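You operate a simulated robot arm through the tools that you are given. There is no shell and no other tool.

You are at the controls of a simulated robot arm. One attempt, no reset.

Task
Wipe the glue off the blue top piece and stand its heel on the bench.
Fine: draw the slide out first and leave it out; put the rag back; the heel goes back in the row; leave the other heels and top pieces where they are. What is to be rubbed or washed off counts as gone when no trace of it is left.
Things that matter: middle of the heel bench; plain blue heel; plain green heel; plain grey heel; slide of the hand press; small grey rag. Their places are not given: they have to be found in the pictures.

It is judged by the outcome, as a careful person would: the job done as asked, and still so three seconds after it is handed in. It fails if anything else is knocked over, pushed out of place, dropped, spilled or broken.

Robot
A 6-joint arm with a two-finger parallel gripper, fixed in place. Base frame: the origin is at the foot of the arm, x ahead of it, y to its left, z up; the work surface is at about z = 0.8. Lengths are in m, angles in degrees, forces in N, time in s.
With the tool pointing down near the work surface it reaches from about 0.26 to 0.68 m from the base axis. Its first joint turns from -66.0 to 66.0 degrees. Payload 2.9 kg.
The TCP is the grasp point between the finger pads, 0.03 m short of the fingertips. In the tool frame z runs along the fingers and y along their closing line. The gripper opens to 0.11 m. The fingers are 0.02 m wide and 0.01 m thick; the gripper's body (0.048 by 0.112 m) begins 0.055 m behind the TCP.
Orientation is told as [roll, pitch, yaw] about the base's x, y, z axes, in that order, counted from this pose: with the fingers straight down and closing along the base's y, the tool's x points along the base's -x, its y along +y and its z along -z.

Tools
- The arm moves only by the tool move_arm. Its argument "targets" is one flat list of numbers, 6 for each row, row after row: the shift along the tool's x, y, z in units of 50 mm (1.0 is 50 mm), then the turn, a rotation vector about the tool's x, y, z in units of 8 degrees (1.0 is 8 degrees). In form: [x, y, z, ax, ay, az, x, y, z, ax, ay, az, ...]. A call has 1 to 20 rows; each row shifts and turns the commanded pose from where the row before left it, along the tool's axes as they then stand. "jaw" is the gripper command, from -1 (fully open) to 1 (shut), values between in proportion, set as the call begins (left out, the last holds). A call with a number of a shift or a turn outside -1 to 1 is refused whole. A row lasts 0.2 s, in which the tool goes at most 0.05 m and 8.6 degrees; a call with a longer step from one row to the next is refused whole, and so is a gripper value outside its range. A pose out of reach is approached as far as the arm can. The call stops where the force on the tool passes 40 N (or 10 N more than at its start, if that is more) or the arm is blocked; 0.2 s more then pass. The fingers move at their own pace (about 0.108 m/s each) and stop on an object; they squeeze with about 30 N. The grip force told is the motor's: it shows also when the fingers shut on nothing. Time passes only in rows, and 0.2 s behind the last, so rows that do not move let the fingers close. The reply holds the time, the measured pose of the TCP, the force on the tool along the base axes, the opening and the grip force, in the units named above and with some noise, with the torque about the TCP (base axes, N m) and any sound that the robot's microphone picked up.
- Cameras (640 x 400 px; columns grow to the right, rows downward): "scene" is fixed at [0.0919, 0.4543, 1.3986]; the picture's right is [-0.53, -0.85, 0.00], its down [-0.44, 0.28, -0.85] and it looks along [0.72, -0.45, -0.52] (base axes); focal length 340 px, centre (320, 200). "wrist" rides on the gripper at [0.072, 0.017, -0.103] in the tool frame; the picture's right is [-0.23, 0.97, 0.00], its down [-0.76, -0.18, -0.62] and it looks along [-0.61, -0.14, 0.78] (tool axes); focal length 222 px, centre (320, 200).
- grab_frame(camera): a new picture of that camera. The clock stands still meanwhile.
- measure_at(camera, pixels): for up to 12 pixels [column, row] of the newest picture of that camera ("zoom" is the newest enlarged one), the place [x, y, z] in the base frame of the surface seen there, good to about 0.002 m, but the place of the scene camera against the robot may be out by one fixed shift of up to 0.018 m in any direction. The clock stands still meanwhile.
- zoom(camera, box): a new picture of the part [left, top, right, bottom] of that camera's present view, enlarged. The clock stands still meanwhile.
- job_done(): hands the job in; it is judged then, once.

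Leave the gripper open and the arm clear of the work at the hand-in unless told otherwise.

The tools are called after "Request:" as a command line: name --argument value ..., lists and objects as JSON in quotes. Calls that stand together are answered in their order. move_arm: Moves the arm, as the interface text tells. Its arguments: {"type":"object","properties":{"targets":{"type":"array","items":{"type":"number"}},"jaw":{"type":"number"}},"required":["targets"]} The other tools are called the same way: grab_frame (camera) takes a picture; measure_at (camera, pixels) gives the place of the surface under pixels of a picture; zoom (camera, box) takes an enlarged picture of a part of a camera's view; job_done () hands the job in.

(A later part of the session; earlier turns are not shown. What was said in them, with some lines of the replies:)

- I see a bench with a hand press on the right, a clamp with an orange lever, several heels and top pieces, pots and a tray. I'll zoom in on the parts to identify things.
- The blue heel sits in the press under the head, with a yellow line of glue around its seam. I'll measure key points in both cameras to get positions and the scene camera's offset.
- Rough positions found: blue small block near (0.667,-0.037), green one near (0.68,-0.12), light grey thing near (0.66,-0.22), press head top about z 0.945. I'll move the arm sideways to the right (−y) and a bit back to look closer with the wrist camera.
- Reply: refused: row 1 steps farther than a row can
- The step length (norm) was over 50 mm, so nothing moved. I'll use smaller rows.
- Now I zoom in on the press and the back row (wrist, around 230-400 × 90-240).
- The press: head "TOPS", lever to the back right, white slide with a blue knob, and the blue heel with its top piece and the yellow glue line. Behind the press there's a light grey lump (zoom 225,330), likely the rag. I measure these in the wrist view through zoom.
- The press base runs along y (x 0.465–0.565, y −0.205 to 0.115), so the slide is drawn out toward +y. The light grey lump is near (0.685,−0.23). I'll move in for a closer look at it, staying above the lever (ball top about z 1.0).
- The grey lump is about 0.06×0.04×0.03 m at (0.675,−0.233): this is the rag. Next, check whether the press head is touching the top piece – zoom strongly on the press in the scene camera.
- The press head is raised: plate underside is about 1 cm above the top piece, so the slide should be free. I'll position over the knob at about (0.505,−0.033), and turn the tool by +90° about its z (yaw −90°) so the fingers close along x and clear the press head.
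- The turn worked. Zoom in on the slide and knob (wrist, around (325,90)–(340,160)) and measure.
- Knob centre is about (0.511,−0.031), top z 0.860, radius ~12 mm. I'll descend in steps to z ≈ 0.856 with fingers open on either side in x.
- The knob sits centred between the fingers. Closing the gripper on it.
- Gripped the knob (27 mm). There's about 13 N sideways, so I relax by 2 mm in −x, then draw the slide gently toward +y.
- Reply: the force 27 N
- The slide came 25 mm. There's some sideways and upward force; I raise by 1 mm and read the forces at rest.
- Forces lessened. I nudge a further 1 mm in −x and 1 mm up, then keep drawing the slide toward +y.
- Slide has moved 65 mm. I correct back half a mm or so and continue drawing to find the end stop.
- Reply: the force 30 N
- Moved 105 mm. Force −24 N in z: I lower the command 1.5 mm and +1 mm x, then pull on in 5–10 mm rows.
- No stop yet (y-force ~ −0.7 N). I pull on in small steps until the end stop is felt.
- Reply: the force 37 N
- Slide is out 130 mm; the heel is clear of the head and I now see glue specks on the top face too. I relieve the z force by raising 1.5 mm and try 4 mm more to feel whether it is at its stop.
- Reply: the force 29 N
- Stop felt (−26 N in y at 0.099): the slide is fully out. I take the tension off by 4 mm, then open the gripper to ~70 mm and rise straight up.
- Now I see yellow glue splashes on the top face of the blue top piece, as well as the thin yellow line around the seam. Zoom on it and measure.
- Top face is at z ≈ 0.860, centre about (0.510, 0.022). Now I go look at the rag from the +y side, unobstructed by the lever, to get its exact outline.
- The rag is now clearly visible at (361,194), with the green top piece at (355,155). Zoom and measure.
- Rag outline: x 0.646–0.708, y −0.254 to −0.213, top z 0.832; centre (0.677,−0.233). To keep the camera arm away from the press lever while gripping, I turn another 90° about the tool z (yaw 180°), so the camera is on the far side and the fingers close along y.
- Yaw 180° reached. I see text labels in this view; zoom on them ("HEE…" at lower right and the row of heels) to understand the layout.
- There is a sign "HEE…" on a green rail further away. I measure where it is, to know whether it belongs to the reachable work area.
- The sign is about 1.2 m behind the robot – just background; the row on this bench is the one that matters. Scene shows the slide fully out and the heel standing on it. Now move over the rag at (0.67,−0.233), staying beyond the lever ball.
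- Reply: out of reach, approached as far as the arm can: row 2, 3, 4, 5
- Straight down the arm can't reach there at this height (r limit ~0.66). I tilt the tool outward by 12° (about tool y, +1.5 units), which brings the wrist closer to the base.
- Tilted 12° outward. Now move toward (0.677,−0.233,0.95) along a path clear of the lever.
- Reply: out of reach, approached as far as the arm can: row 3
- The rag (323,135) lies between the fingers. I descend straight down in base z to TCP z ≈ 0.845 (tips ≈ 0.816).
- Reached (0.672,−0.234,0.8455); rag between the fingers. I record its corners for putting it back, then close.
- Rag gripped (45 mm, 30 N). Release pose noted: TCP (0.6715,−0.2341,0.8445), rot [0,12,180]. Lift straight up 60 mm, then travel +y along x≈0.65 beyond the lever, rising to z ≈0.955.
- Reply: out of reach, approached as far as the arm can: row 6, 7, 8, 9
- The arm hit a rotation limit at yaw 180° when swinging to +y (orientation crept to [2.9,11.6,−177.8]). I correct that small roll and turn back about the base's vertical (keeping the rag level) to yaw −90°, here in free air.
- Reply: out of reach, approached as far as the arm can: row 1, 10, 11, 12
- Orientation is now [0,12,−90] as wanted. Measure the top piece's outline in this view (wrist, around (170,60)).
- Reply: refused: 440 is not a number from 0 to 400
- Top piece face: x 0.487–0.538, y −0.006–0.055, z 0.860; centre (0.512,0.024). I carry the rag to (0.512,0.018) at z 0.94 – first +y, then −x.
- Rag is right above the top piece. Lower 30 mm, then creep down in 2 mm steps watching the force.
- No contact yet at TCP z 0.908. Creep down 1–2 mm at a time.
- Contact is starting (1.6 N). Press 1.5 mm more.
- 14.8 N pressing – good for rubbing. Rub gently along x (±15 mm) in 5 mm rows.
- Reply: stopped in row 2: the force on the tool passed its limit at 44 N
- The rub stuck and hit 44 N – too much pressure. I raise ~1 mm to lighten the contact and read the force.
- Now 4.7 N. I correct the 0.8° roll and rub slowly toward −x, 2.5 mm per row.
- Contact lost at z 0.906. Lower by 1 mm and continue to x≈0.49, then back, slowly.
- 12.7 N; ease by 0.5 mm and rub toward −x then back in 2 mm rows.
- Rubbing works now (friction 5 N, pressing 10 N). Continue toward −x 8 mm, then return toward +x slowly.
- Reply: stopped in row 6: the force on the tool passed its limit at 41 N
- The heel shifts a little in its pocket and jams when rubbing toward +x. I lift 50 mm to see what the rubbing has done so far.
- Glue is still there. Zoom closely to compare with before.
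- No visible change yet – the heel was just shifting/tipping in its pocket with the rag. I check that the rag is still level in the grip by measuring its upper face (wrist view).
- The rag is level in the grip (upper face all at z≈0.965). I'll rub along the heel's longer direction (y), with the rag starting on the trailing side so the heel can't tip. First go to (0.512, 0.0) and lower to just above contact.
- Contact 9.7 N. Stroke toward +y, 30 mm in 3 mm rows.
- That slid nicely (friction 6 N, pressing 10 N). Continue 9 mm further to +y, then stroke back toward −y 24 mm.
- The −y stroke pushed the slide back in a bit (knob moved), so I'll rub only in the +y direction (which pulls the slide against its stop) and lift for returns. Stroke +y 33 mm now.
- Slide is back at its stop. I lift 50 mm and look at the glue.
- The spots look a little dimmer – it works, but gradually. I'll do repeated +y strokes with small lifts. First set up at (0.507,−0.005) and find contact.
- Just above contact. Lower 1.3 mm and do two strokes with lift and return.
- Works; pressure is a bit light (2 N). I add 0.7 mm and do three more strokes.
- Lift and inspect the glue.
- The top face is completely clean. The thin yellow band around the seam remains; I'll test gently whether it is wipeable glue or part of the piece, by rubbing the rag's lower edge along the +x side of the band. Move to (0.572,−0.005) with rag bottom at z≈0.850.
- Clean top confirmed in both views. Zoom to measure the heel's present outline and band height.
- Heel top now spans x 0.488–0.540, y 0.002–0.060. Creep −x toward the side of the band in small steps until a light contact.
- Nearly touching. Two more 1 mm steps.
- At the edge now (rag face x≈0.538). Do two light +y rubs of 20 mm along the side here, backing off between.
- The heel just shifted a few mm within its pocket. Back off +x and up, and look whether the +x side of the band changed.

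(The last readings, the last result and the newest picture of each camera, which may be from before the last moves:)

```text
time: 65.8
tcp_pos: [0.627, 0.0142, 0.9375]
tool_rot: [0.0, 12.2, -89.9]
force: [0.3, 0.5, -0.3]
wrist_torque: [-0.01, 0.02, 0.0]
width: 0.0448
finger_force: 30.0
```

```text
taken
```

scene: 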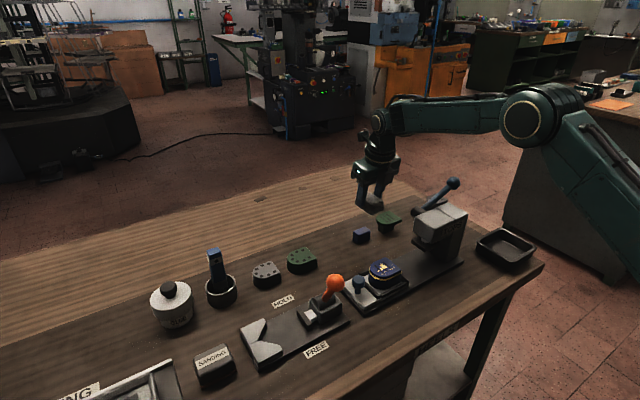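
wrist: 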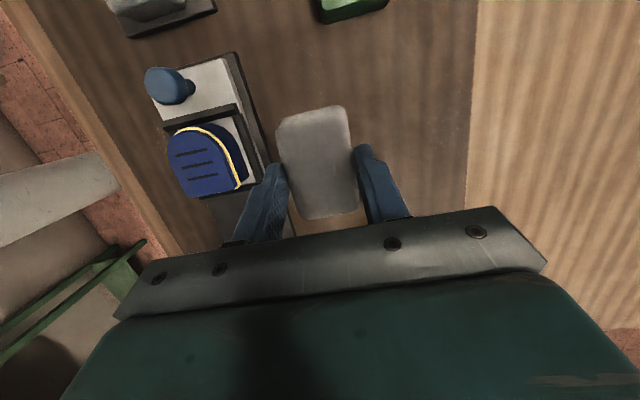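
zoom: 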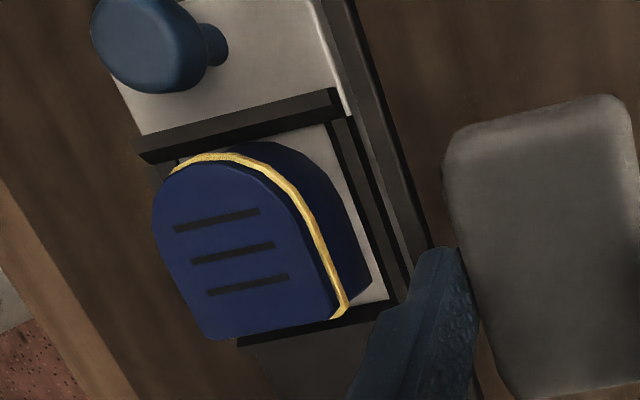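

No change on the band at all from contact. For certainty I'll do one firmer rub there, now the heel rests against its −x rail: creep to contact and rub +y.

Request:
move_arm --targets '[-0.256, -0.55, 0.375, 0, 0, 0, -0.256, -0.55, 0.375, 0, 0, 0, 0, -0.2, 0, 0, 0, 0, 0, 0, 0, 0, 0, 0]' --jaw 1

Request:
move_arm --targets '[0, -0.06, 0, 0, 0, 0, 0, 0, 0, 0, 0, 0]' --jaw 1

Request:
zoom --camera "wrist" --box '[170, 70, 310, 200]'

```text
time: 66.8
tcp_pos: [0.5622, -0.0021, 0.8937]
tool_rot: [0.1, 12.2, -90.0]
force: [0.2, -0.7, -0.4]
wrist_torque: [0.01, 0.03, -0.03]
width: 0.0445
finger_force: 30.2
```

```text
time: 67.4
tcp_pos: [0.5576, -0.001, 0.8947]
tool_rot: [-0.1, 12.1, -90.0]
force: [0.7, 0.1, -1.1]
wrist_torque: [-0.02, -0.05, -0.03]
width: 0.0446
finger_force: 30.2
```

```text
3.08 times, centred on (240, 135) of wrist
```

zoom: 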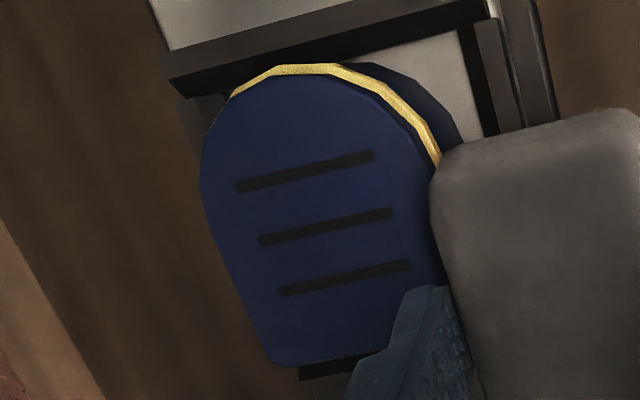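

Request:
move_arm --targets '[0, -0.03, 0, 0, 0, 0, 0, 0, 0, 0, 0, 0]' --jaw 1

Request:
move_arm --targets '[0, -0.02, 0, 0, 0, 0, 0, 0, 0, 0, 0, 0]' --jaw 1

```text
time: 68.0
tcp_pos: [0.5573, 0.0, 0.893]
tool_rot: [0.0, 12.2, -89.8]
force: [5.4, 0.5, 1.6]
wrist_torque: [0.08, -0.17, -0.13]
width: 0.0446
finger_force: 30.2
```

```text
time: 68.6
tcp_pos: [0.5544, -0.0012, 0.8951]
tool_rot: [0.2, 12.3, -89.9]
force: [13.9, -0.1, 5.3]
wrist_torque: [0.1, -0.44, -0.14]
width: 0.0451
finger_force: 30.2
```

Firm contact (14 N sideways); heel holds. Ease 0.7 mm and rub +y 20 mm, then back off and look.

Request:
move_arm --targets '[0, 0.014, 0, 0, 0, 0, 0.0587, 0, 0.0125, 0, 0, 0, 0.0587, 0, 0.0125, 0, 0, 0, 0.0587, 0, 0.0125, 0, 0, 0, 0.0587, 0, 0.0125, 0, 0, 0, 0.0587, 0, 0.0125, 0, 0, 0]' --jaw 1

Request:
move_arm --targets '[0, 0.1, 0, 0, 0, 0, -0.293, 0, -0.0625, 0, 0, 0, 0, -0.1, 0, 0, 0, 0, 0.0587, 0, 0.0125, 0, 0, 0, 0.0587, 0, 0.0125, 0, 0, 0, 0.0587, 0, 0.0125, 0, 0, 0, 0.0587, 0, 0.0125, 0, 0, 0, 0.0587, 0, 0.0125, 0, 0, 0, 0, 0.3, 0, 0, 0, 0, 0.08, 0.5, -0.4, 0, 0, 0, 0.08, 0.5, -0.4, 0, 0, 0]' --jaw 1

Request:
zoom --camera "wrist" --box '[150, 70, 310, 220]'

Request:
zoom --camera "scene" --box '[345, 230, 425, 300]'

```text
time: 70.0
tcp_pos: [0.556, 0.013, 0.8931]
tool_rot: [0.0, 12.2, -90.0]
force: [12.6, -5.6, 4.4]
wrist_torque: [-0.22, -0.4, -0.07]
width: 0.0448
finger_force: 29.8
```

```text
time: 72.4
tcp_pos: [0.6214, 0.0119, 0.9366]
tool_rot: [-0.2, 12.2, -90.0]
force: [0.6, -0.9, 0.3]
wrist_torque: [-0.02, -0.02, 0.01]
width: 0.0448
finger_force: 30.2
```

```text
2.67 times, centred on (230, 145) of wrist
```

zoom: 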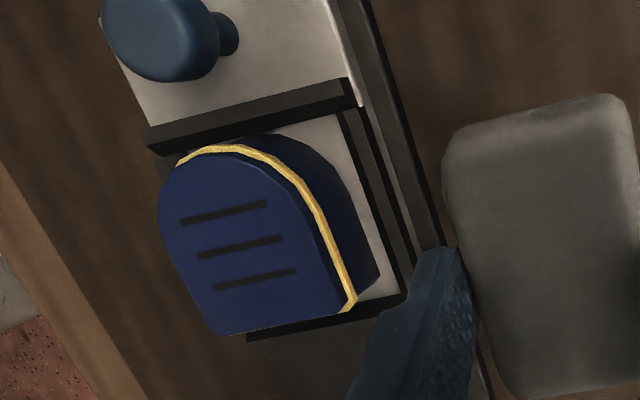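

```text
5.71 times, centred on (385, 265) of scene
```

zoom: 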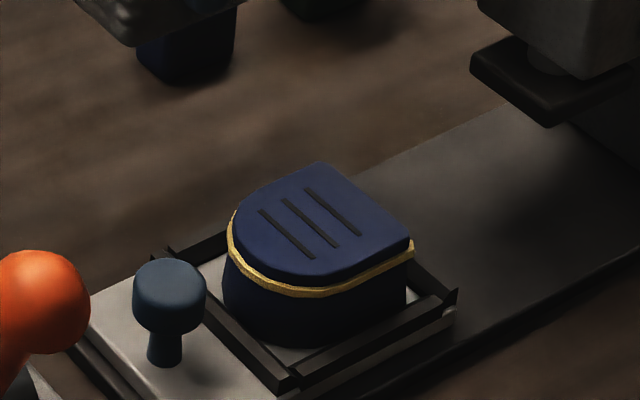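

The band is unchanged even after a 12 N rub – it's a fixed seam line, not wipeable. The splash glue on the top piece is gone. Now put the rag back: rise and go to (0.57,−0.10,1.07).

Request:
move_arm --targets '[-0.2, 0, -0.75, 0, 0, 0, -0.36, -0.257, -0.58, 0, 0, 0, -0.36, -0.257, -0.58, 0, 0, 0, -0.36, -0.257, -0.58, 0, 0, 0, -0.36, -0.257, -0.58, 0, 0, 0, 0, 0, 0, 0, 0, 0]' --jaw 1

```text
time: 73.8
tcp_pos: [0.5748, -0.0915, 1.0506]
tool_rot: [0.0, 12.1, -90.0]
force: [-0.1, -0.2, -0.5]
wrist_torque: [0.02, 0.02, 0.01]
width: 0.045
finger_force: 30.0
out of reach, approached as far as the arm can: row 5
```

Now turn back about the base's vertical to yaw 180°.

Request:
move_arm --targets '[0, 0, 0, -0.195, 0, 0.917, 0, 0, 0, -0.195, 0, 0.917, 0, 0, 0, -0.195, 0, 0.917, 0, 0, 0, -0.195, 0, 0.917, 0, 0, 0, -0.195, 0, 0.917, 0, 0, 0, -0.195, 0, 0.917, 0, 0, 0, -0.195, 0, 0.917, 0, 0, 0, -0.195, 0, 0.917, 0, 0, 0, -0.195, 0, 0.917, 0, 0, 0, -0.195, 0, 0.917, 0, 0, 0, -0.195, 0, 0.917, 0, 0, 0, -0.195, 0, 0.917]' --jaw 1

Request:
grab_frame --camera "wrist"

```text
time: 76.4
tcp_pos: [0.5706, -0.0928, 1.0465]
tool_rot: [0.2, 11.9, -179.9]
force: [0.7, 0.3, -0.7]
wrist_torque: [0.01, 0.01, 0.01]
width: 0.0444
finger_force: 30.0
```

```text
taken
```

wrist: 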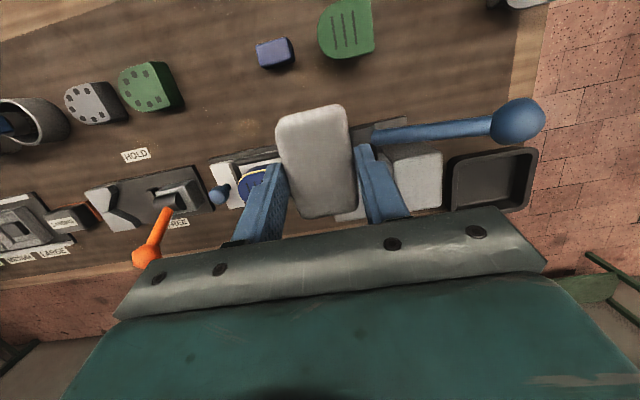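

Orientation correct. Carry the rag out past the lever toward its spot.

Request:
move_arm --targets '[0.384, 0.695, 0.161, 0, 0, 0, 0.384, 0.695, 0.161, 0, 0, 0, 0.384, 0.695, 0.161, 0, 0, 0, 0.25, 0.25, 0.35, 0, 0, 0, 0.15, 0.25, 0.7, 0, 0, 0, 0.013, 0.246, 0.84, 0, 0, 0, 0, 0, 0, 0, 0, 0]' --jaw 1

Request:
grab_frame --camera "wrist"

```text
time: 78.0
tcp_pos: [0.6695, -0.2338, 0.9475]
tool_rot: [-0.1, 12.1, -180.0]
force: [0.5, 0.4, -0.7]
wrist_torque: [0.01, 0.02, 0.02]
width: 0.0449
finger_force: 29.6
```

```text
taken
```

wrist: 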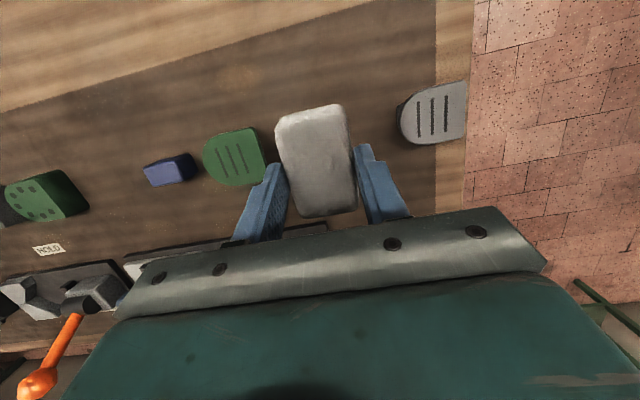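

Directly above the rag's spot. Lower to z≈0.850, then creep down to touch.

Request:
move_arm --targets '[-0.0932, 0, 0.478, 0, 0, 0, -0.0932, 0, 0.478, 0, 0, 0, -0.0932, 0, 0.478, 0, 0, 0, -0.0932, 0, 0.478, 0, 0, 0, 0, 0, 0, 0, 0, 0]' --jaw 1

Request:
move_arm --targets '[-0.0084, 0, 0.039, 0, 0, 0, -0.0042, 0, 0.0196, 0, 0, 0, 0, 0, 0, 0, 0, 0]' --jaw 1

```text
time: 79.2
tcp_pos: [0.6728, -0.2324, 0.8509]
tool_rot: [-0.2, 12.1, 180.1]
force: [-0.2, -0.6, -0.6]
wrist_torque: [0.0, 0.02, -0.01]
width: 0.0448
finger_force: 29.3
```

```text
time: 80.0
tcp_pos: [0.6739, -0.2319, 0.847]
tool_rot: [-0.3, 12.0, 180.1]
force: [0.3, -0.4, -0.6]
wrist_torque: [-0.03, 0.0, 0.02]
width: 0.0447
finger_force: 29.5
```

Adjust by −1.5 mm in x and y and lower 1.3 mm more.

Request:
move_arm --targets '[-0.034, 0.03, 0.0196, 0, 0, 0, 0, 0, 0, 0, 0, 0]' --jaw 1

Request:
move_arm --targets '[-0.004, 0, 0.0196, 0, 0, 0, 0, 0, 0, 0, 0, 0]' --jaw 1

```text
time: 80.6
tcp_pos: [0.6728, -0.2344, 0.8473]
tool_rot: [-0.2, 11.9, 180.0]
force: [-1.0, -0.3, -0.7]
wrist_torque: [0.0, 0.03, 0.0]
width: 0.0447
finger_force: 29.4
```

```text
time: 81.2
tcp_pos: [0.6716, -0.2329, 0.846]
tool_rot: [-0.3, 12.0, 180.0]
force: [-0.1, -0.9, -0.7]
wrist_torque: [0.03, 0.02, -0.04]
width: 0.0447
finger_force: 29.9
```

Request:
move_arm --targets '[-0.004, 0, 0.0196, 0, 0, 0, 0, 0, 0, 0, 0, 0]' --jaw 1

```text
time: 81.8
tcp_pos: [0.6725, -0.2347, 0.8434]
tool_rot: [-0.2, 12.0, 180.1]
force: [-0.6, 0.3, 2.7]
wrist_torque: [-0.02, -0.07, 0.04]
width: 0.0447
finger_force: 29.8
```

Rag touches the bench (2.7 N). Open to ~70 mm and rise straight.

Request:
move_arm --targets '[0, 0, 0, 0, 0, 0, 0, 0, 0, 0, 0, 0]' --jaw -0.3

Request:
grab_frame --camera "wrist"

Request:
measure_at --camera "wrist" --pixels '[[283, 125], [347, 110], [302, 210], [358, 205], [320, 160], [305, 170], [340, 165], [315, 115]]'

```text
time: 82.4
tcp_pos: [0.6721, -0.2336, 0.8446]
tool_rot: [-0.2, 12.0, 180.0]
force: [0.2, -0.4, -0.6]
wrist_torque: [-0.04, -0.02, 0.03]
width: 0.0716
finger_force: 0.1
```

```text
taken
```

wrist: 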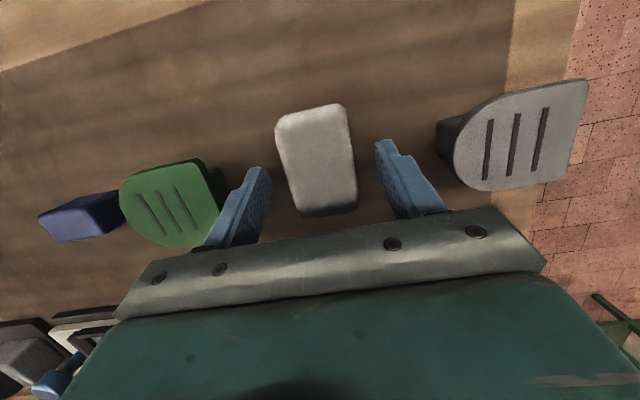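

```text
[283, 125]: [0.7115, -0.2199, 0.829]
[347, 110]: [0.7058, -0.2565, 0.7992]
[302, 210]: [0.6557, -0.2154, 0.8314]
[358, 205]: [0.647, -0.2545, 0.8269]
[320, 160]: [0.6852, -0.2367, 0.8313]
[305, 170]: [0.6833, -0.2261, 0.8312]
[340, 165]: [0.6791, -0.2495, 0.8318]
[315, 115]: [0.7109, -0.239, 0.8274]
```

The rag is back within 2–3 mm of where it lay. Rise straight up and retreat along the same path.

Request:
move_arm --targets '[0.107, 0, -0.5, 0, 0, 0, 0.107, 0, -0.5, 0, 0, 0, 0.107, 0, -0.5, 0, 0, 0, 0.107, 0, -0.5, 0, 0, 0, -0.137, -0.247, -0.63, 0, 0, 0, -0.137, -0.247, -0.63, 0, 0, 0, -0.137, -0.247, -0.63, 0, 0, 0, -0.375, -0.7, -0.162, 0, 0, 0, -0.375, -0.7, -0.162, 0, 0, 0, -0.375, -0.7, -0.162, 0, 0, 0]' --jaw -0.3

Request:
grab_frame --camera "wrist"

Request:
grab_frame --camera "scene"

```text
time: 84.6
tcp_pos: [0.5716, -0.0929, 1.0467]
tool_rot: [0.3, 11.9, -179.8]
force: [-0.8, 0.0, 0.1]
wrist_torque: [-0.03, -0.01, -0.01]
width: 0.0714
finger_force: 0.0
```

```text
taken
```

wrist: 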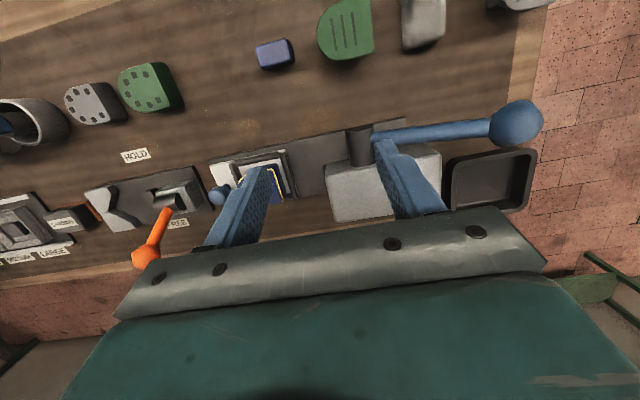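

```text
taken
```

scene: 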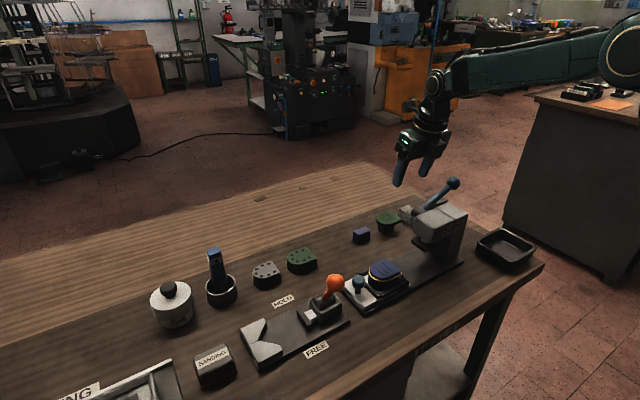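

All in order. Measure the row of heels (green at (147,88), grey at (90,103)) and the gap to the blue block (274,53) for the placing spot.

Request:
zoom --camera "wrist" --box '[50, 30, 310, 140]'

Request:
measure_at --camera "zoom" --pixels '[[170, 110], [182, 170], [215, 82], [260, 85], [285, 165], [245, 175], [230, 130], [40, 150], [60, 205], [115, 135], [155, 215], [95, 180]]'

Request:
measure_at --camera "zoom" --pixels '[[510, 45], [525, 85], [580, 70], [570, 30], [545, 55], [400, 80], [400, 130], [205, 245], [400, 40], [290, 100], [310, 185], [140, 140]]'

```text
2.46 times, centred on (180, 85) of wrist
```

zoom: 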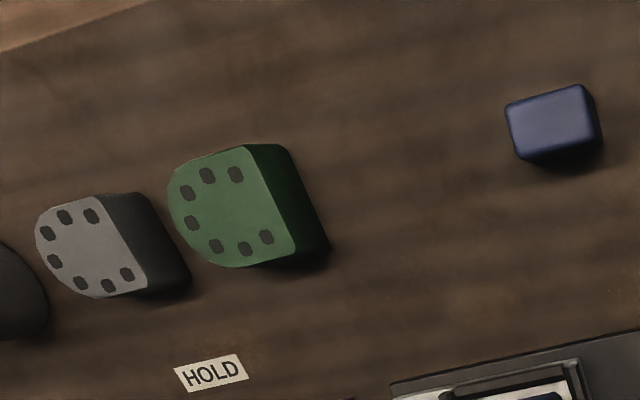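

```text
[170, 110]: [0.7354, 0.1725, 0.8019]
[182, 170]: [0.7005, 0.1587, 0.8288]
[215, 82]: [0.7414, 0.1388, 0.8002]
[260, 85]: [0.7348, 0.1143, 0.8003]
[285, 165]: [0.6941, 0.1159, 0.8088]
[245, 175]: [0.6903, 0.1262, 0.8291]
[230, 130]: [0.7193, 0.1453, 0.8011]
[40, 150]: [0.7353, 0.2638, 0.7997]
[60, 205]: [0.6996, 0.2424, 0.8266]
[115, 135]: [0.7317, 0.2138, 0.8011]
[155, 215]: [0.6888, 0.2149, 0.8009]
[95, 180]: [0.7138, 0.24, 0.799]
```

```text
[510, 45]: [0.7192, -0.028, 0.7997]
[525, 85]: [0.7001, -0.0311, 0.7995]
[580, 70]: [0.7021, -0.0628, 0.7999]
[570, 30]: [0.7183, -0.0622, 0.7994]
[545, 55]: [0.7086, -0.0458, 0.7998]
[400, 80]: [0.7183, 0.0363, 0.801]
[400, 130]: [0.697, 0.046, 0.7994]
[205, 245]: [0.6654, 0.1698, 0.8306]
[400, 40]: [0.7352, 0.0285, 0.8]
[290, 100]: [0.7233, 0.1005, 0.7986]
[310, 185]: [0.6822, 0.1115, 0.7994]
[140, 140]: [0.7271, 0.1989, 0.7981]
```

Now with the zoomed picture in hand, I measure the outlines at the correct pixels.

Request:
measure_at --camera "zoom" --pixels '[[175, 170], [245, 150], [290, 248], [235, 265], [172, 205], [200, 250], [40, 215], [103, 200], [143, 287], [100, 295], [60, 275], [90, 250]]'

Request:
measure_at --camera "zoom" --pixels '[[510, 110], [580, 90], [592, 140], [522, 155], [225, 215], [328, 248], [240, 150], [105, 245], [420, 120], [420, 200], [420, 260], [210, 372]]'

```text
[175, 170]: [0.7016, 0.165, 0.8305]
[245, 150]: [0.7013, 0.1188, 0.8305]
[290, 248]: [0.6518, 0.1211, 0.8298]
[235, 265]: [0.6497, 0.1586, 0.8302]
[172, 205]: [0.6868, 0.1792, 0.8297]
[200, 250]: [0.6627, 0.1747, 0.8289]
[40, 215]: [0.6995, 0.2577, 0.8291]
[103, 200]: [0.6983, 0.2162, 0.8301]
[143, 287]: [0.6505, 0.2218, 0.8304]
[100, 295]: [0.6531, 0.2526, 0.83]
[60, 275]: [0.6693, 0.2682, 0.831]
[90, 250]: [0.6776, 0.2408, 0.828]
```

```text
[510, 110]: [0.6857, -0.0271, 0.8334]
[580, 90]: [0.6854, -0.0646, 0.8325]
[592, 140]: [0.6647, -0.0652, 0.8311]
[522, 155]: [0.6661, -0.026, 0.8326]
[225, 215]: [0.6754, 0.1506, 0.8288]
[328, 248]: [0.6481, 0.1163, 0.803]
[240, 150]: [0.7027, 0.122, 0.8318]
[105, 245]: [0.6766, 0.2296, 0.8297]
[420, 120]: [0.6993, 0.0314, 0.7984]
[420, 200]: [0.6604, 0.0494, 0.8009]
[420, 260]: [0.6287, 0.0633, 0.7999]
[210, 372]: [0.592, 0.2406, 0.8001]
```

Row layout: grey heel centre (0.675,0.248), green (0.676,0.149), so ~0.1 m spacing; the empty slot is at about (0.675,0.05), flat back toward −y at y≈0.02, same orientation as the blue heel has now. Next: straighten the tool and turn to yaw −90°.

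Request:
move_arm --targets '[0, 0, 0, 0, -0.75, 0, 0, 0, 0, 0, -0.74, 0, 0, 0, 0, 0, 0, -0.9375, 0, 0, 0, 0, 0, -0.9375, 0, 0, 0, 0, 0, -0.9375, 0, 0, 0, 0, 0, -0.9375, 0, 0, 0, 0, 0, -0.9375, 0, 0, 0, 0, 0, -0.9375, 0, 0, 0, 0, 0, -0.9375, 0, 0, 0, 0, 0, -0.9375, 0, 0, 0, 0, 0, -0.9375, 0, 0, 0, 0, 0, -0.9375, 0, 0, 0, 0, 0, -0.9375, 0, 0, 0, 0, 0, -0.9375]' --jaw -0.3

```text
time: 87.6
tcp_pos: [0.5732, -0.092, 1.0453]
tool_rot: [0.0, 0.2, -89.9]
force: [-0.1, 0.3, -0.2]
wrist_torque: [-0.01, 0.01, -0.04]
width: 0.0717
finger_force: 0.1
```

Before gripping, I test the reach at the slot with empty fingers: go to (0.64,0.05,0.95), then (0.675,0.05,0.90).

Request:
move_arm --targets '[0.71, 0.334, 0.4765, 0, 0, 0, 0.71, 0.334, 0.4765, 0, 0, 0, 0.71, 0.334, 0.4765, 0, 0, 0, 0.71, 0.334, 0.4765, 0, 0, 0, 0, 0.2, 0.5, 0, 0, 0, 0, 0.5, 0.5, 0, 0, 0, 0, 0, 0, 0, 0, 0]' --jaw -0.3

Request:
grab_frame --camera "wrist"

```text
time: 89.2
tcp_pos: [0.6741, 0.0516, 0.9006]
tool_rot: [0.0, 0.2, -90.0]
force: [0.2, -0.1, 1.1]
wrist_torque: [0.01, -0.02, -0.04]
width: 0.0718
finger_force: 0.0
```

```text
taken
```

wrist: 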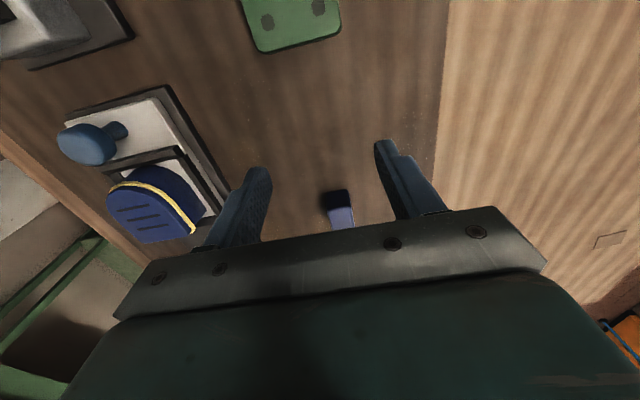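

The slot is within reach. Test also a bit lower (z 0.855), then return up, and measure the heel's current place.

Request:
move_arm --targets '[0, 0, 0.45, 0, 0, 0, 0, 0, 0.45, 0, 0, 0, 0, 0, 0, 0, 0, 0]' --jaw -0.3

Request:
zoom --camera "wrist" --box '[0, 20, 240, 250]'

```text
time: 90.0
tcp_pos: [0.672, 0.0508, 0.8568]
tool_rot: [0.0, 0.2, -90.1]
force: [-0.7, 0.4, 0.1]
wrist_torque: [0.03, 0.04, 0.03]
width: 0.0717
finger_force: 0.1
```

```text
1.74 times, centred on (120, 135) of wrist
```

zoom: 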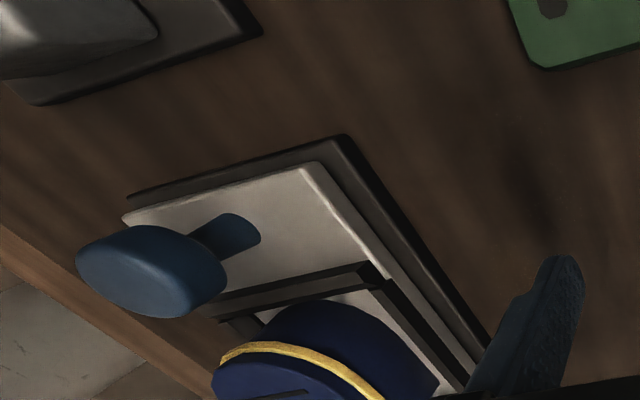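

Reach is fine down there. Rise and move over the heel at about (0.512,0.025,0.97).

Request:
move_arm --targets '[0, 0, -0.9, 0, 0, 0, 0, 0, -0.9, 0, 0, 0, -0.13, -0.8, -0.115, 0, 0, 0, -0.13, -0.8, -0.115, 0, 0, 0, -0.13, -0.8, -0.115, 0, 0, 0, -0.13, -0.8, -0.115, 0, 0, 0, 0, 0, 0, 0, 0, 0]' --jaw -0.3

Request:
grab_frame --camera "wrist"

Request:
zoom --camera "wrist" --box '[250, 60, 390, 220]'

```text
time: 91.6
tcp_pos: [0.511, 0.0238, 0.9712]
tool_rot: [0.1, 0.2, -90.0]
force: [-0.3, 0.4, 0.4]
wrist_torque: [-0.01, 0.0, -0.02]
width: 0.0714
finger_force: 0.0
```

```text
taken
```

wrist: 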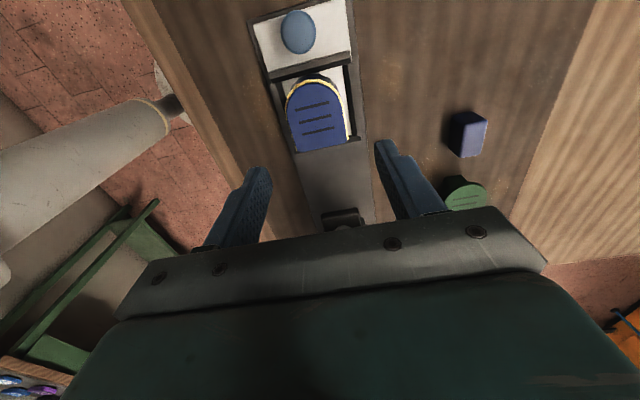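

```text
2.50 times, centred on (320, 140) of wrist
```

zoom: 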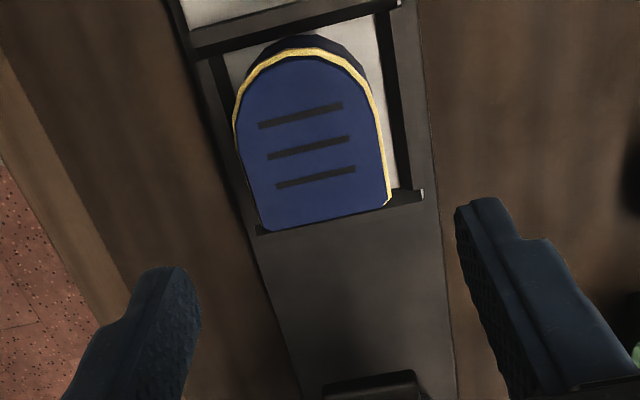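

The top piece is spotless. Measure the heel's edges in this zoom.

Request:
measure_at --camera "zoom" --pixels '[[243, 140], [376, 130], [305, 62], [270, 225], [384, 200], [320, 150], [250, 175], [380, 165], [262, 228], [330, 213], [238, 110], [410, 150]]'

```text
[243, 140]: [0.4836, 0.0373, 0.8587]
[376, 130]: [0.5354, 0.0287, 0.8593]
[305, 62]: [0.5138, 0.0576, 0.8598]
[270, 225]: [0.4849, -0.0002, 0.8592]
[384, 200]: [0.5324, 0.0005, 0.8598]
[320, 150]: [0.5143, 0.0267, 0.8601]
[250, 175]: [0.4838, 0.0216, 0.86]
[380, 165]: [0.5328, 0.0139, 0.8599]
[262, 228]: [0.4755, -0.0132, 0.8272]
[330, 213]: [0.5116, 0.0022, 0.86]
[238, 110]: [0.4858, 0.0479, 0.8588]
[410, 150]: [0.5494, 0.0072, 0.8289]
```

Heel: x 0.4835–0.535 (centre 0.509), y 0–0.0585 (centre 0.029), top 0.860. Descend so the fingertips stay just above the pocket rails (tips at 0.835, TCP 0.865).

Request:
move_arm --targets '[0.04, -0.04, 0.6, 0, 0, 0, 0, 0, 0.6, 0, 0, 0, 0, 0, 0.5, 0, 0, 0, 0, 0, 0.3, 0, 0, 0, 0, 0, 0.12, 0, 0, 0, 0, 0, 0, 0, 0, 0]' --jaw -0.3

Request:
zoom --camera "wrist" --box '[220, 100, 420, 240]'

Request:
zoom --camera "scene" --box '[345, 220, 425, 300]'

```text
time: 93.0
tcp_pos: [0.515, 0.0262, 0.8632]
tool_rot: [0.2, 0.2, -90.0]
force: [-0.3, 0.0, -0.7]
wrist_torque: [-0.04, 0.0, 0.0]
width: 0.0714
finger_force: 0.0
```

```text
2.86 times, centred on (320, 170) of wrist
```

zoom: 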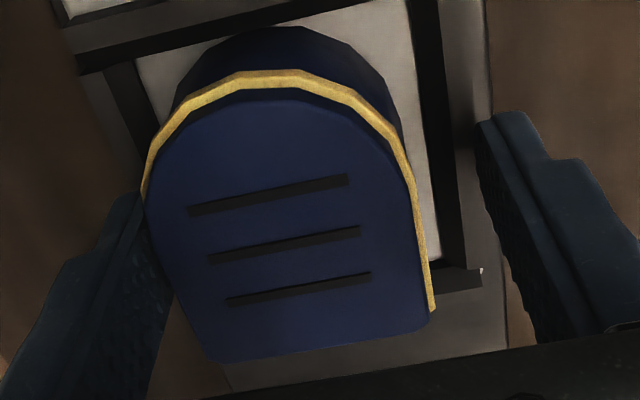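

```text
5.00 times, centred on (385, 260) of scene
```

zoom: 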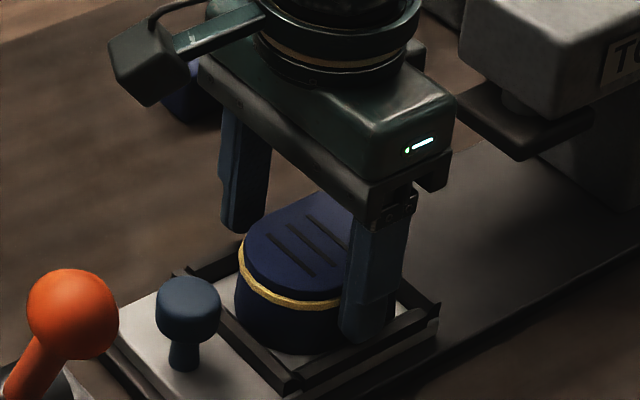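

The TCP is ~6 mm too far +x (left finger nearly touching the heel). Shift −x by 6 mm and re-check.

Request:
move_arm --targets '[0, -0.06, 0, 0, 0, 0, 0, -0.06, 0, 0, 0, 0, 0, 0, 0, 0, 0, 0]' --jaw -0.3

Request:
zoom --camera "wrist" --box '[220, 100, 420, 240]'

```text
time: 93.8
tcp_pos: [0.5065, 0.025, 0.8644]
tool_rot: [0.0, 0.2, -90.1]
force: [0.2, -0.2, 0.1]
wrist_torque: [0.01, -0.01, 0.01]
width: 0.0715
finger_force: 0.0
```

```text
2.86 times, centred on (320, 170) of wrist
```

zoom: 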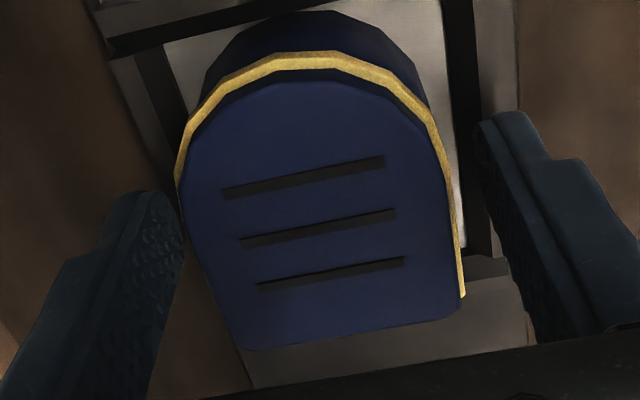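

Centred enough. Close on the heel.

Request:
move_arm --targets '[0, 0, 0, 0, 0, 0, 0, 0, 0, 0, 0, 0, 0, 0, 0, 0, 0, 0]' --jaw 1

Request:
zoom --camera "wrist" --box '[220, 100, 420, 240]'

Request:
zoom --camera "scene" --box '[345, 220, 425, 300]'

```text
time: 94.6
tcp_pos: [0.5064, 0.0253, 0.8653]
tool_rot: [-0.1, 0.2, -89.9]
force: [-0.8, 0.0, 0.2]
wrist_torque: [0.0, -0.05, 0.01]
width: 0.0542
finger_force: 30.1
```

```text
2.86 times, centred on (320, 170) of wrist
```

zoom: 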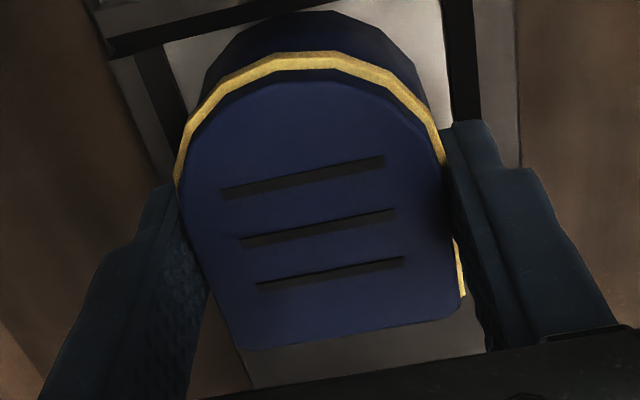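

```text
5.00 times, centred on (385, 260) of scene
```

zoom: 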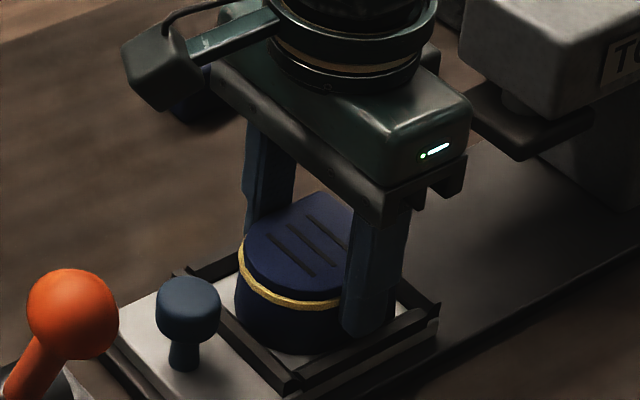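

Gripped at 54 mm, 30 N. Lift straight up slowly 30 mm and check.

Request:
move_arm --targets '[0, 0, -0.1, 0, 0, 0, 0, 0, -0.2, 0, 0, 0, 0, 0, -0.3, 0, 0, 0, 0, 0, 0, 0, 0, 0]' --jaw 1

Request:
zoom --camera "scene" --box '[345, 210, 435, 300]'

```text
time: 95.6
tcp_pos: [0.507, 0.0266, 0.894]
tool_rot: [0.0, 0.3, -90.0]
force: [-0.5, 0.6, -1.0]
wrist_torque: [-0.01, 0.0, 0.0]
width: 0.0544
finger_force: 30.2
```

```text
4.44 times, centred on (390, 255) of scene
```

zoom: 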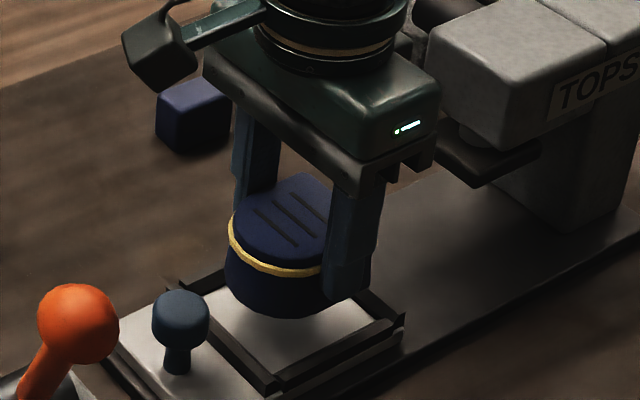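

Heel lifted cleanly with its top piece; the slide stays out. Carry it: up to z 0.92, over to (0.64,0.046), then out and down to (0.674,0.046,0.88).

Request:
move_arm --targets '[0, 0, -0.52, 0, 0, 0, 0.097, 0.665, 0, 0, 0, 0, 0.097, 0.665, 0, 0, 0, 0, 0.097, 0.665, 0, 0, 0, 0, 0.097, 0.665, 0, 0, 0, 0, 0, 0.34, 0.4, 0, 0, 0, 0, 0.34, 0.4, 0, 0, 0, 0, 0, 0, 0, 0, 0]' --jaw 1

Request:
grab_frame --camera "wrist"

Request:
grab_frame --camera "scene"

```text
time: 97.4
tcp_pos: [0.6732, 0.0455, 0.8816]
tool_rot: [0.0, 0.2, -90.0]
force: [0.0, -0.2, -0.7]
wrist_torque: [-0.01, 0.02, 0.01]
width: 0.0543
finger_force: 29.7
```

```text
taken
```

wrist: 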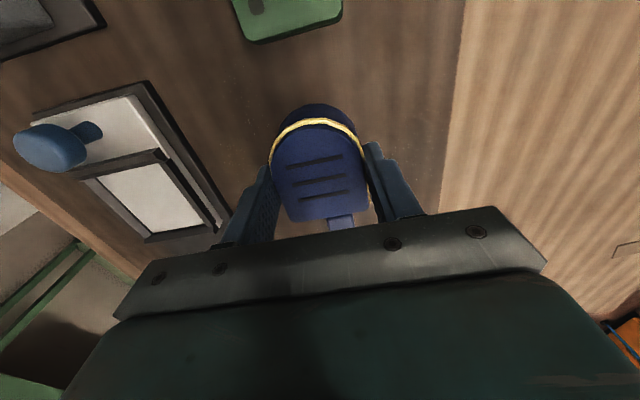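

```text
taken
```

scene: 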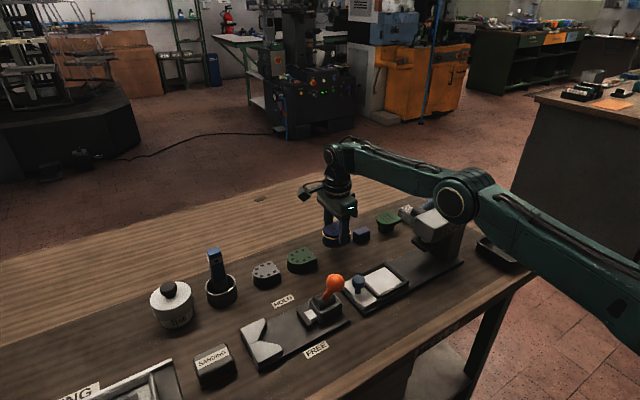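

Positioned over the slot, aligned. Lower toward the bench (expected touch at TCP z≈0.844).

Request:
move_arm --targets '[0, 0.02, 0.35, 0, 0, 0, 0, 0, 0.25, 0, 0, 0, 0, 0, 0.07, 0, 0, 0, 0, 0, 0, 0, 0, 0]' --jaw 1

Request:
move_arm --targets '[0, 0, 0.03, 0, 0, 0, 0, 0, 0, 0, 0, 0]' --jaw 1

```text
time: 98.4
tcp_pos: [0.6749, 0.0453, 0.8463]
tool_rot: [0.1, 0.3, -90.0]
force: [0.8, -0.3, -1.4]
wrist_torque: [-0.02, -0.02, 0.0]
width: 0.0547
finger_force: 30.8
```

```text
time: 99.0
tcp_pos: [0.6739, 0.0462, 0.8456]
tool_rot: [0.0, 0.2, -90.1]
force: [0.8, 0.9, -0.9]
wrist_torque: [0.02, -0.02, 0.04]
width: 0.0547
finger_force: 30.5
```

Not touching yet; creep down by 1 mm steps.

Request:
move_arm --targets '[0, 0, 0.02, 0, 0, 0, 0, 0, 0, 0, 0, 0]' --jaw 1

Request:
move_arm --targets '[0, 0, 0.02, 0, 0, 0, 0, 0, 0, 0, 0, 0]' --jaw 1

```text
time: 99.6
tcp_pos: [0.6735, 0.0465, 0.8439]
tool_rot: [0.1, 0.3, -90.0]
force: [-1.2, 0.5, -1.6]
wrist_torque: [0.01, -0.04, -0.02]
width: 0.0546
finger_force: 30.0
```

```text
time: 100.2
tcp_pos: [0.6748, 0.0458, 0.8424]
tool_rot: [0.1, 0.2, -90.0]
force: [-0.9, 0.4, -0.1]
wrist_torque: [0.02, -0.06, -0.01]
width: 0.0543
finger_force: 30.2
```

Request:
move_arm --targets '[0, 0, 0.02, 0, 0, 0, 0, 0, 0, 0, 0, 0]' --jaw 1

```text
time: 100.8
tcp_pos: [0.6744, 0.0468, 0.844]
tool_rot: [0.1, 0.1, -90.0]
force: [2.6, -0.7, 5.0]
wrist_torque: [0.02, 0.03, -0.04]
width: 0.0547
finger_force: 29.7
```

Touching (5 N). Release by opening to ~70 mm, then rise straight up.

Request:
move_arm --targets '[0, 0, 0, 0, 0, 0, 0, 0, 0, 0, 0, 0]' --jaw -0.3

Request:
grab_frame --camera "wrist"

```text
time: 101.4
tcp_pos: [0.6748, 0.0451, 0.842]
tool_rot: [0.0, 0.2, -90.1]
force: [-0.1, 0.4, -0.2]
wrist_torque: [-0.01, 0.04, 0.02]
width: 0.0715
finger_force: 0.1
```

```text
taken
```

wrist: 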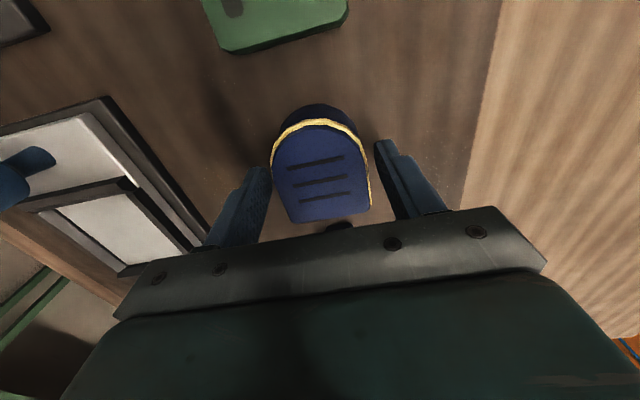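

The heel stands free between the open fingers. Rise straight up, then retreat toward the base and up.

Request:
move_arm --targets '[0, 0, -0.3, 0, 0, 0, 0, 0, -0.6, 0, 0, 0, 0, 0, -0.6, 0, 0, 0, 0, -0.5, -0.6, 0, 0, 0, 0, -0.7, -0.6, 0, 0, 0, 0, -0.7, -0.6, 0, 0, 0, 0, -0.7, -0.5, 0, 0, 0, 0, -0.7, -0.5, 0, 0, 0]' --jaw -1

Request:
grab_frame --camera "scene"

Request:
grab_frame --camera "wrist"

```text
time: 103.2
tcp_pos: [0.5086, 0.0469, 1.0568]
tool_rot: [0.0, 0.2, -90.0]
force: [-0.1, 0.3, -0.7]
wrist_torque: [0.02, -0.02, 0.01]
width: 0.1097
finger_force: 0.0
```

```text
taken
```

scene: 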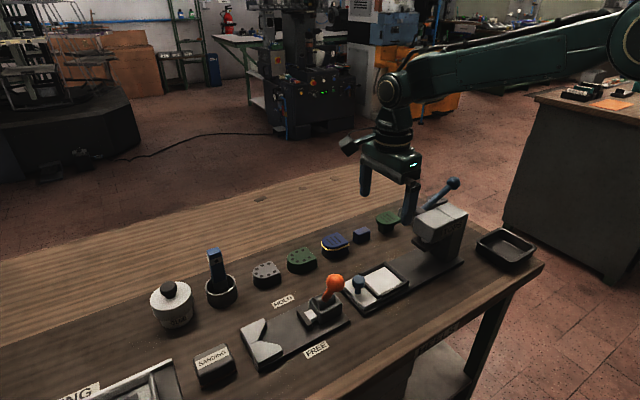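

```text
taken
```

wrist: 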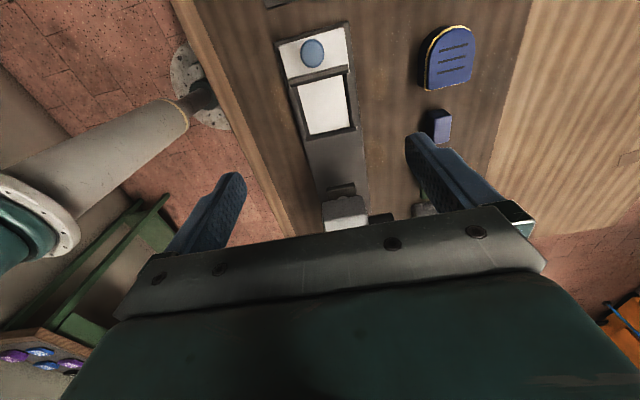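

The blue heel stands in the row next to the green one; slide is out. I zoom in for traces of glue and to check the rag and slide.

Request:
zoom --camera "scene" --box '[310, 220, 370, 265]'

Request:
zoom --camera "wrist" --box '[400, 10, 500, 150]'

Request:
zoom --camera "scene" --box '[330, 170, 550, 320]'

Request:
measure_at --camera "wrist" --pixels '[[312, 53], [425, 85], [470, 80], [449, 30], [430, 130], [345, 205]]'

```text
8.89 times, centred on (340, 242) of scene
```

zoom: 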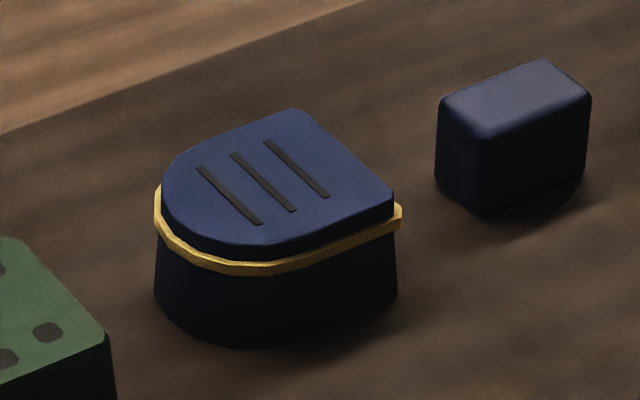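

```text
2.86 times, centred on (450, 80) of wrist
```

zoom: 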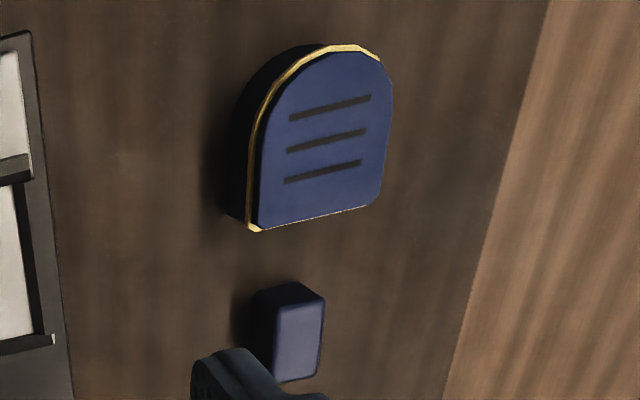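

```text
2.67 times, centred on (440, 245) of scene
```

zoom: 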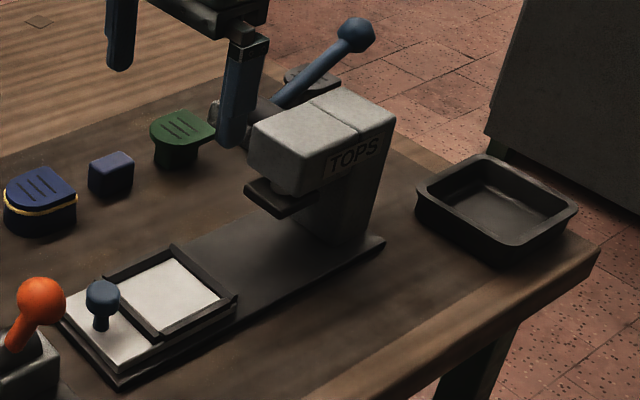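

```text
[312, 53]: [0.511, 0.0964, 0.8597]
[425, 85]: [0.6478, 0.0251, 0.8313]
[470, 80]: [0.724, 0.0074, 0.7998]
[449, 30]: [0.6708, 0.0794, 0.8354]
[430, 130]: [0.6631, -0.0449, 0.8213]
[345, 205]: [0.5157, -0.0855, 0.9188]
```

No trace of glue on the top piece; slide at its stop (knob y≈0.097). I raise the arm further clear with the gripper open and check the rag once more.

Request:
move_arm --targets '[0, 0, -0.8, 0, 0, 0, 0.3, -0.3, -0.8, 0, 0, 0, 0.5, -0.3, -0.4, 0, 0, 0, 0, 0, 0, 0, 0, 0]' --jaw -1

Request:
grab_frame --camera "scene"

Request:
zoom --camera "scene" --box '[240, 180, 480, 320]'

Request:
zoom --camera "wrist" --box '[260, 20, 480, 220]'

```text
time: 104.2
tcp_pos: [0.4766, 0.0875, 1.1572]
tool_rot: [0.0, 0.2, -90.0]
force: [-0.3, 0.1, 0.5]
wrist_torque: [0.02, 0.01, 0.01]
width: 0.11
finger_force: 0.0
```

```text
taken
```

scene: 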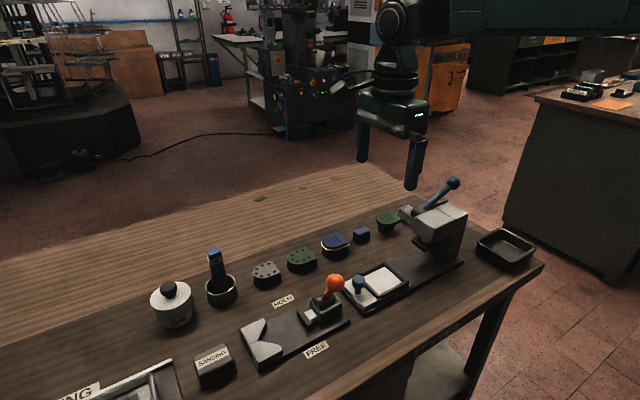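

```text
2.67 times, centred on (360, 250) of scene
```

zoom: 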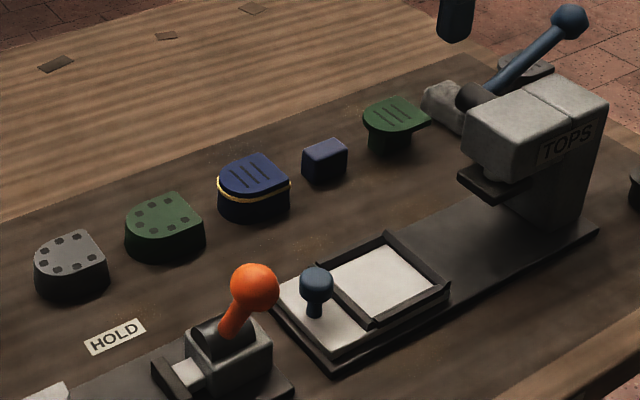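

```text
2.00 times, centred on (370, 120) of wrist
```

zoom: 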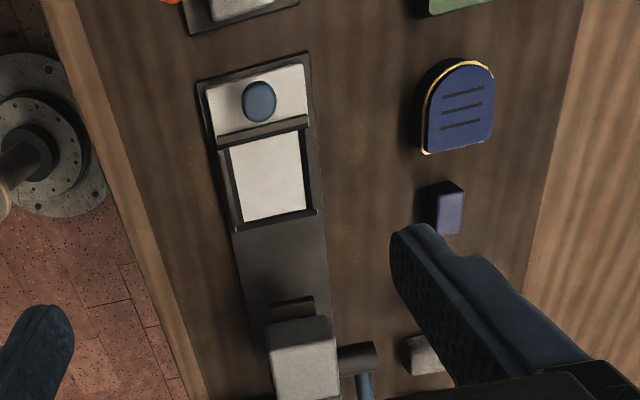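

The heels stand evenly spaced in the row (grey, green, blue). The rag is back behind the press, the slide is drawn out, and nothing else has moved. The gripper is open and the arm is clear, so I'm handing in.

Request:
job_done

```text
The job is handed in.
```

I wiped the glue off the blue top piece and stood its heel back in the row next to the green one. I've handed the job in, but no verdict came back.

- **Glue:** The splashes on the top face are gone, with no trace left in either camera. A thin yellow line still runs around the seam between the heel and the top piece. I rubbed one side of it with the rag at about 12 N and it did not change, so I took it to be a set seam line and left it.
- **Slide:** It is drawn out to its stop and left there.
- **Rag:** It is back behind the press, within 2–3 mm of where it lay.
- **Heel:** It stands at about (0.675, 0.05), facing the same way as the others and evenly spaced from the green one.
- **Everything else:** The other heels and top pieces are where they were, and nothing was knocked over. The arm is clear with the gripper open.
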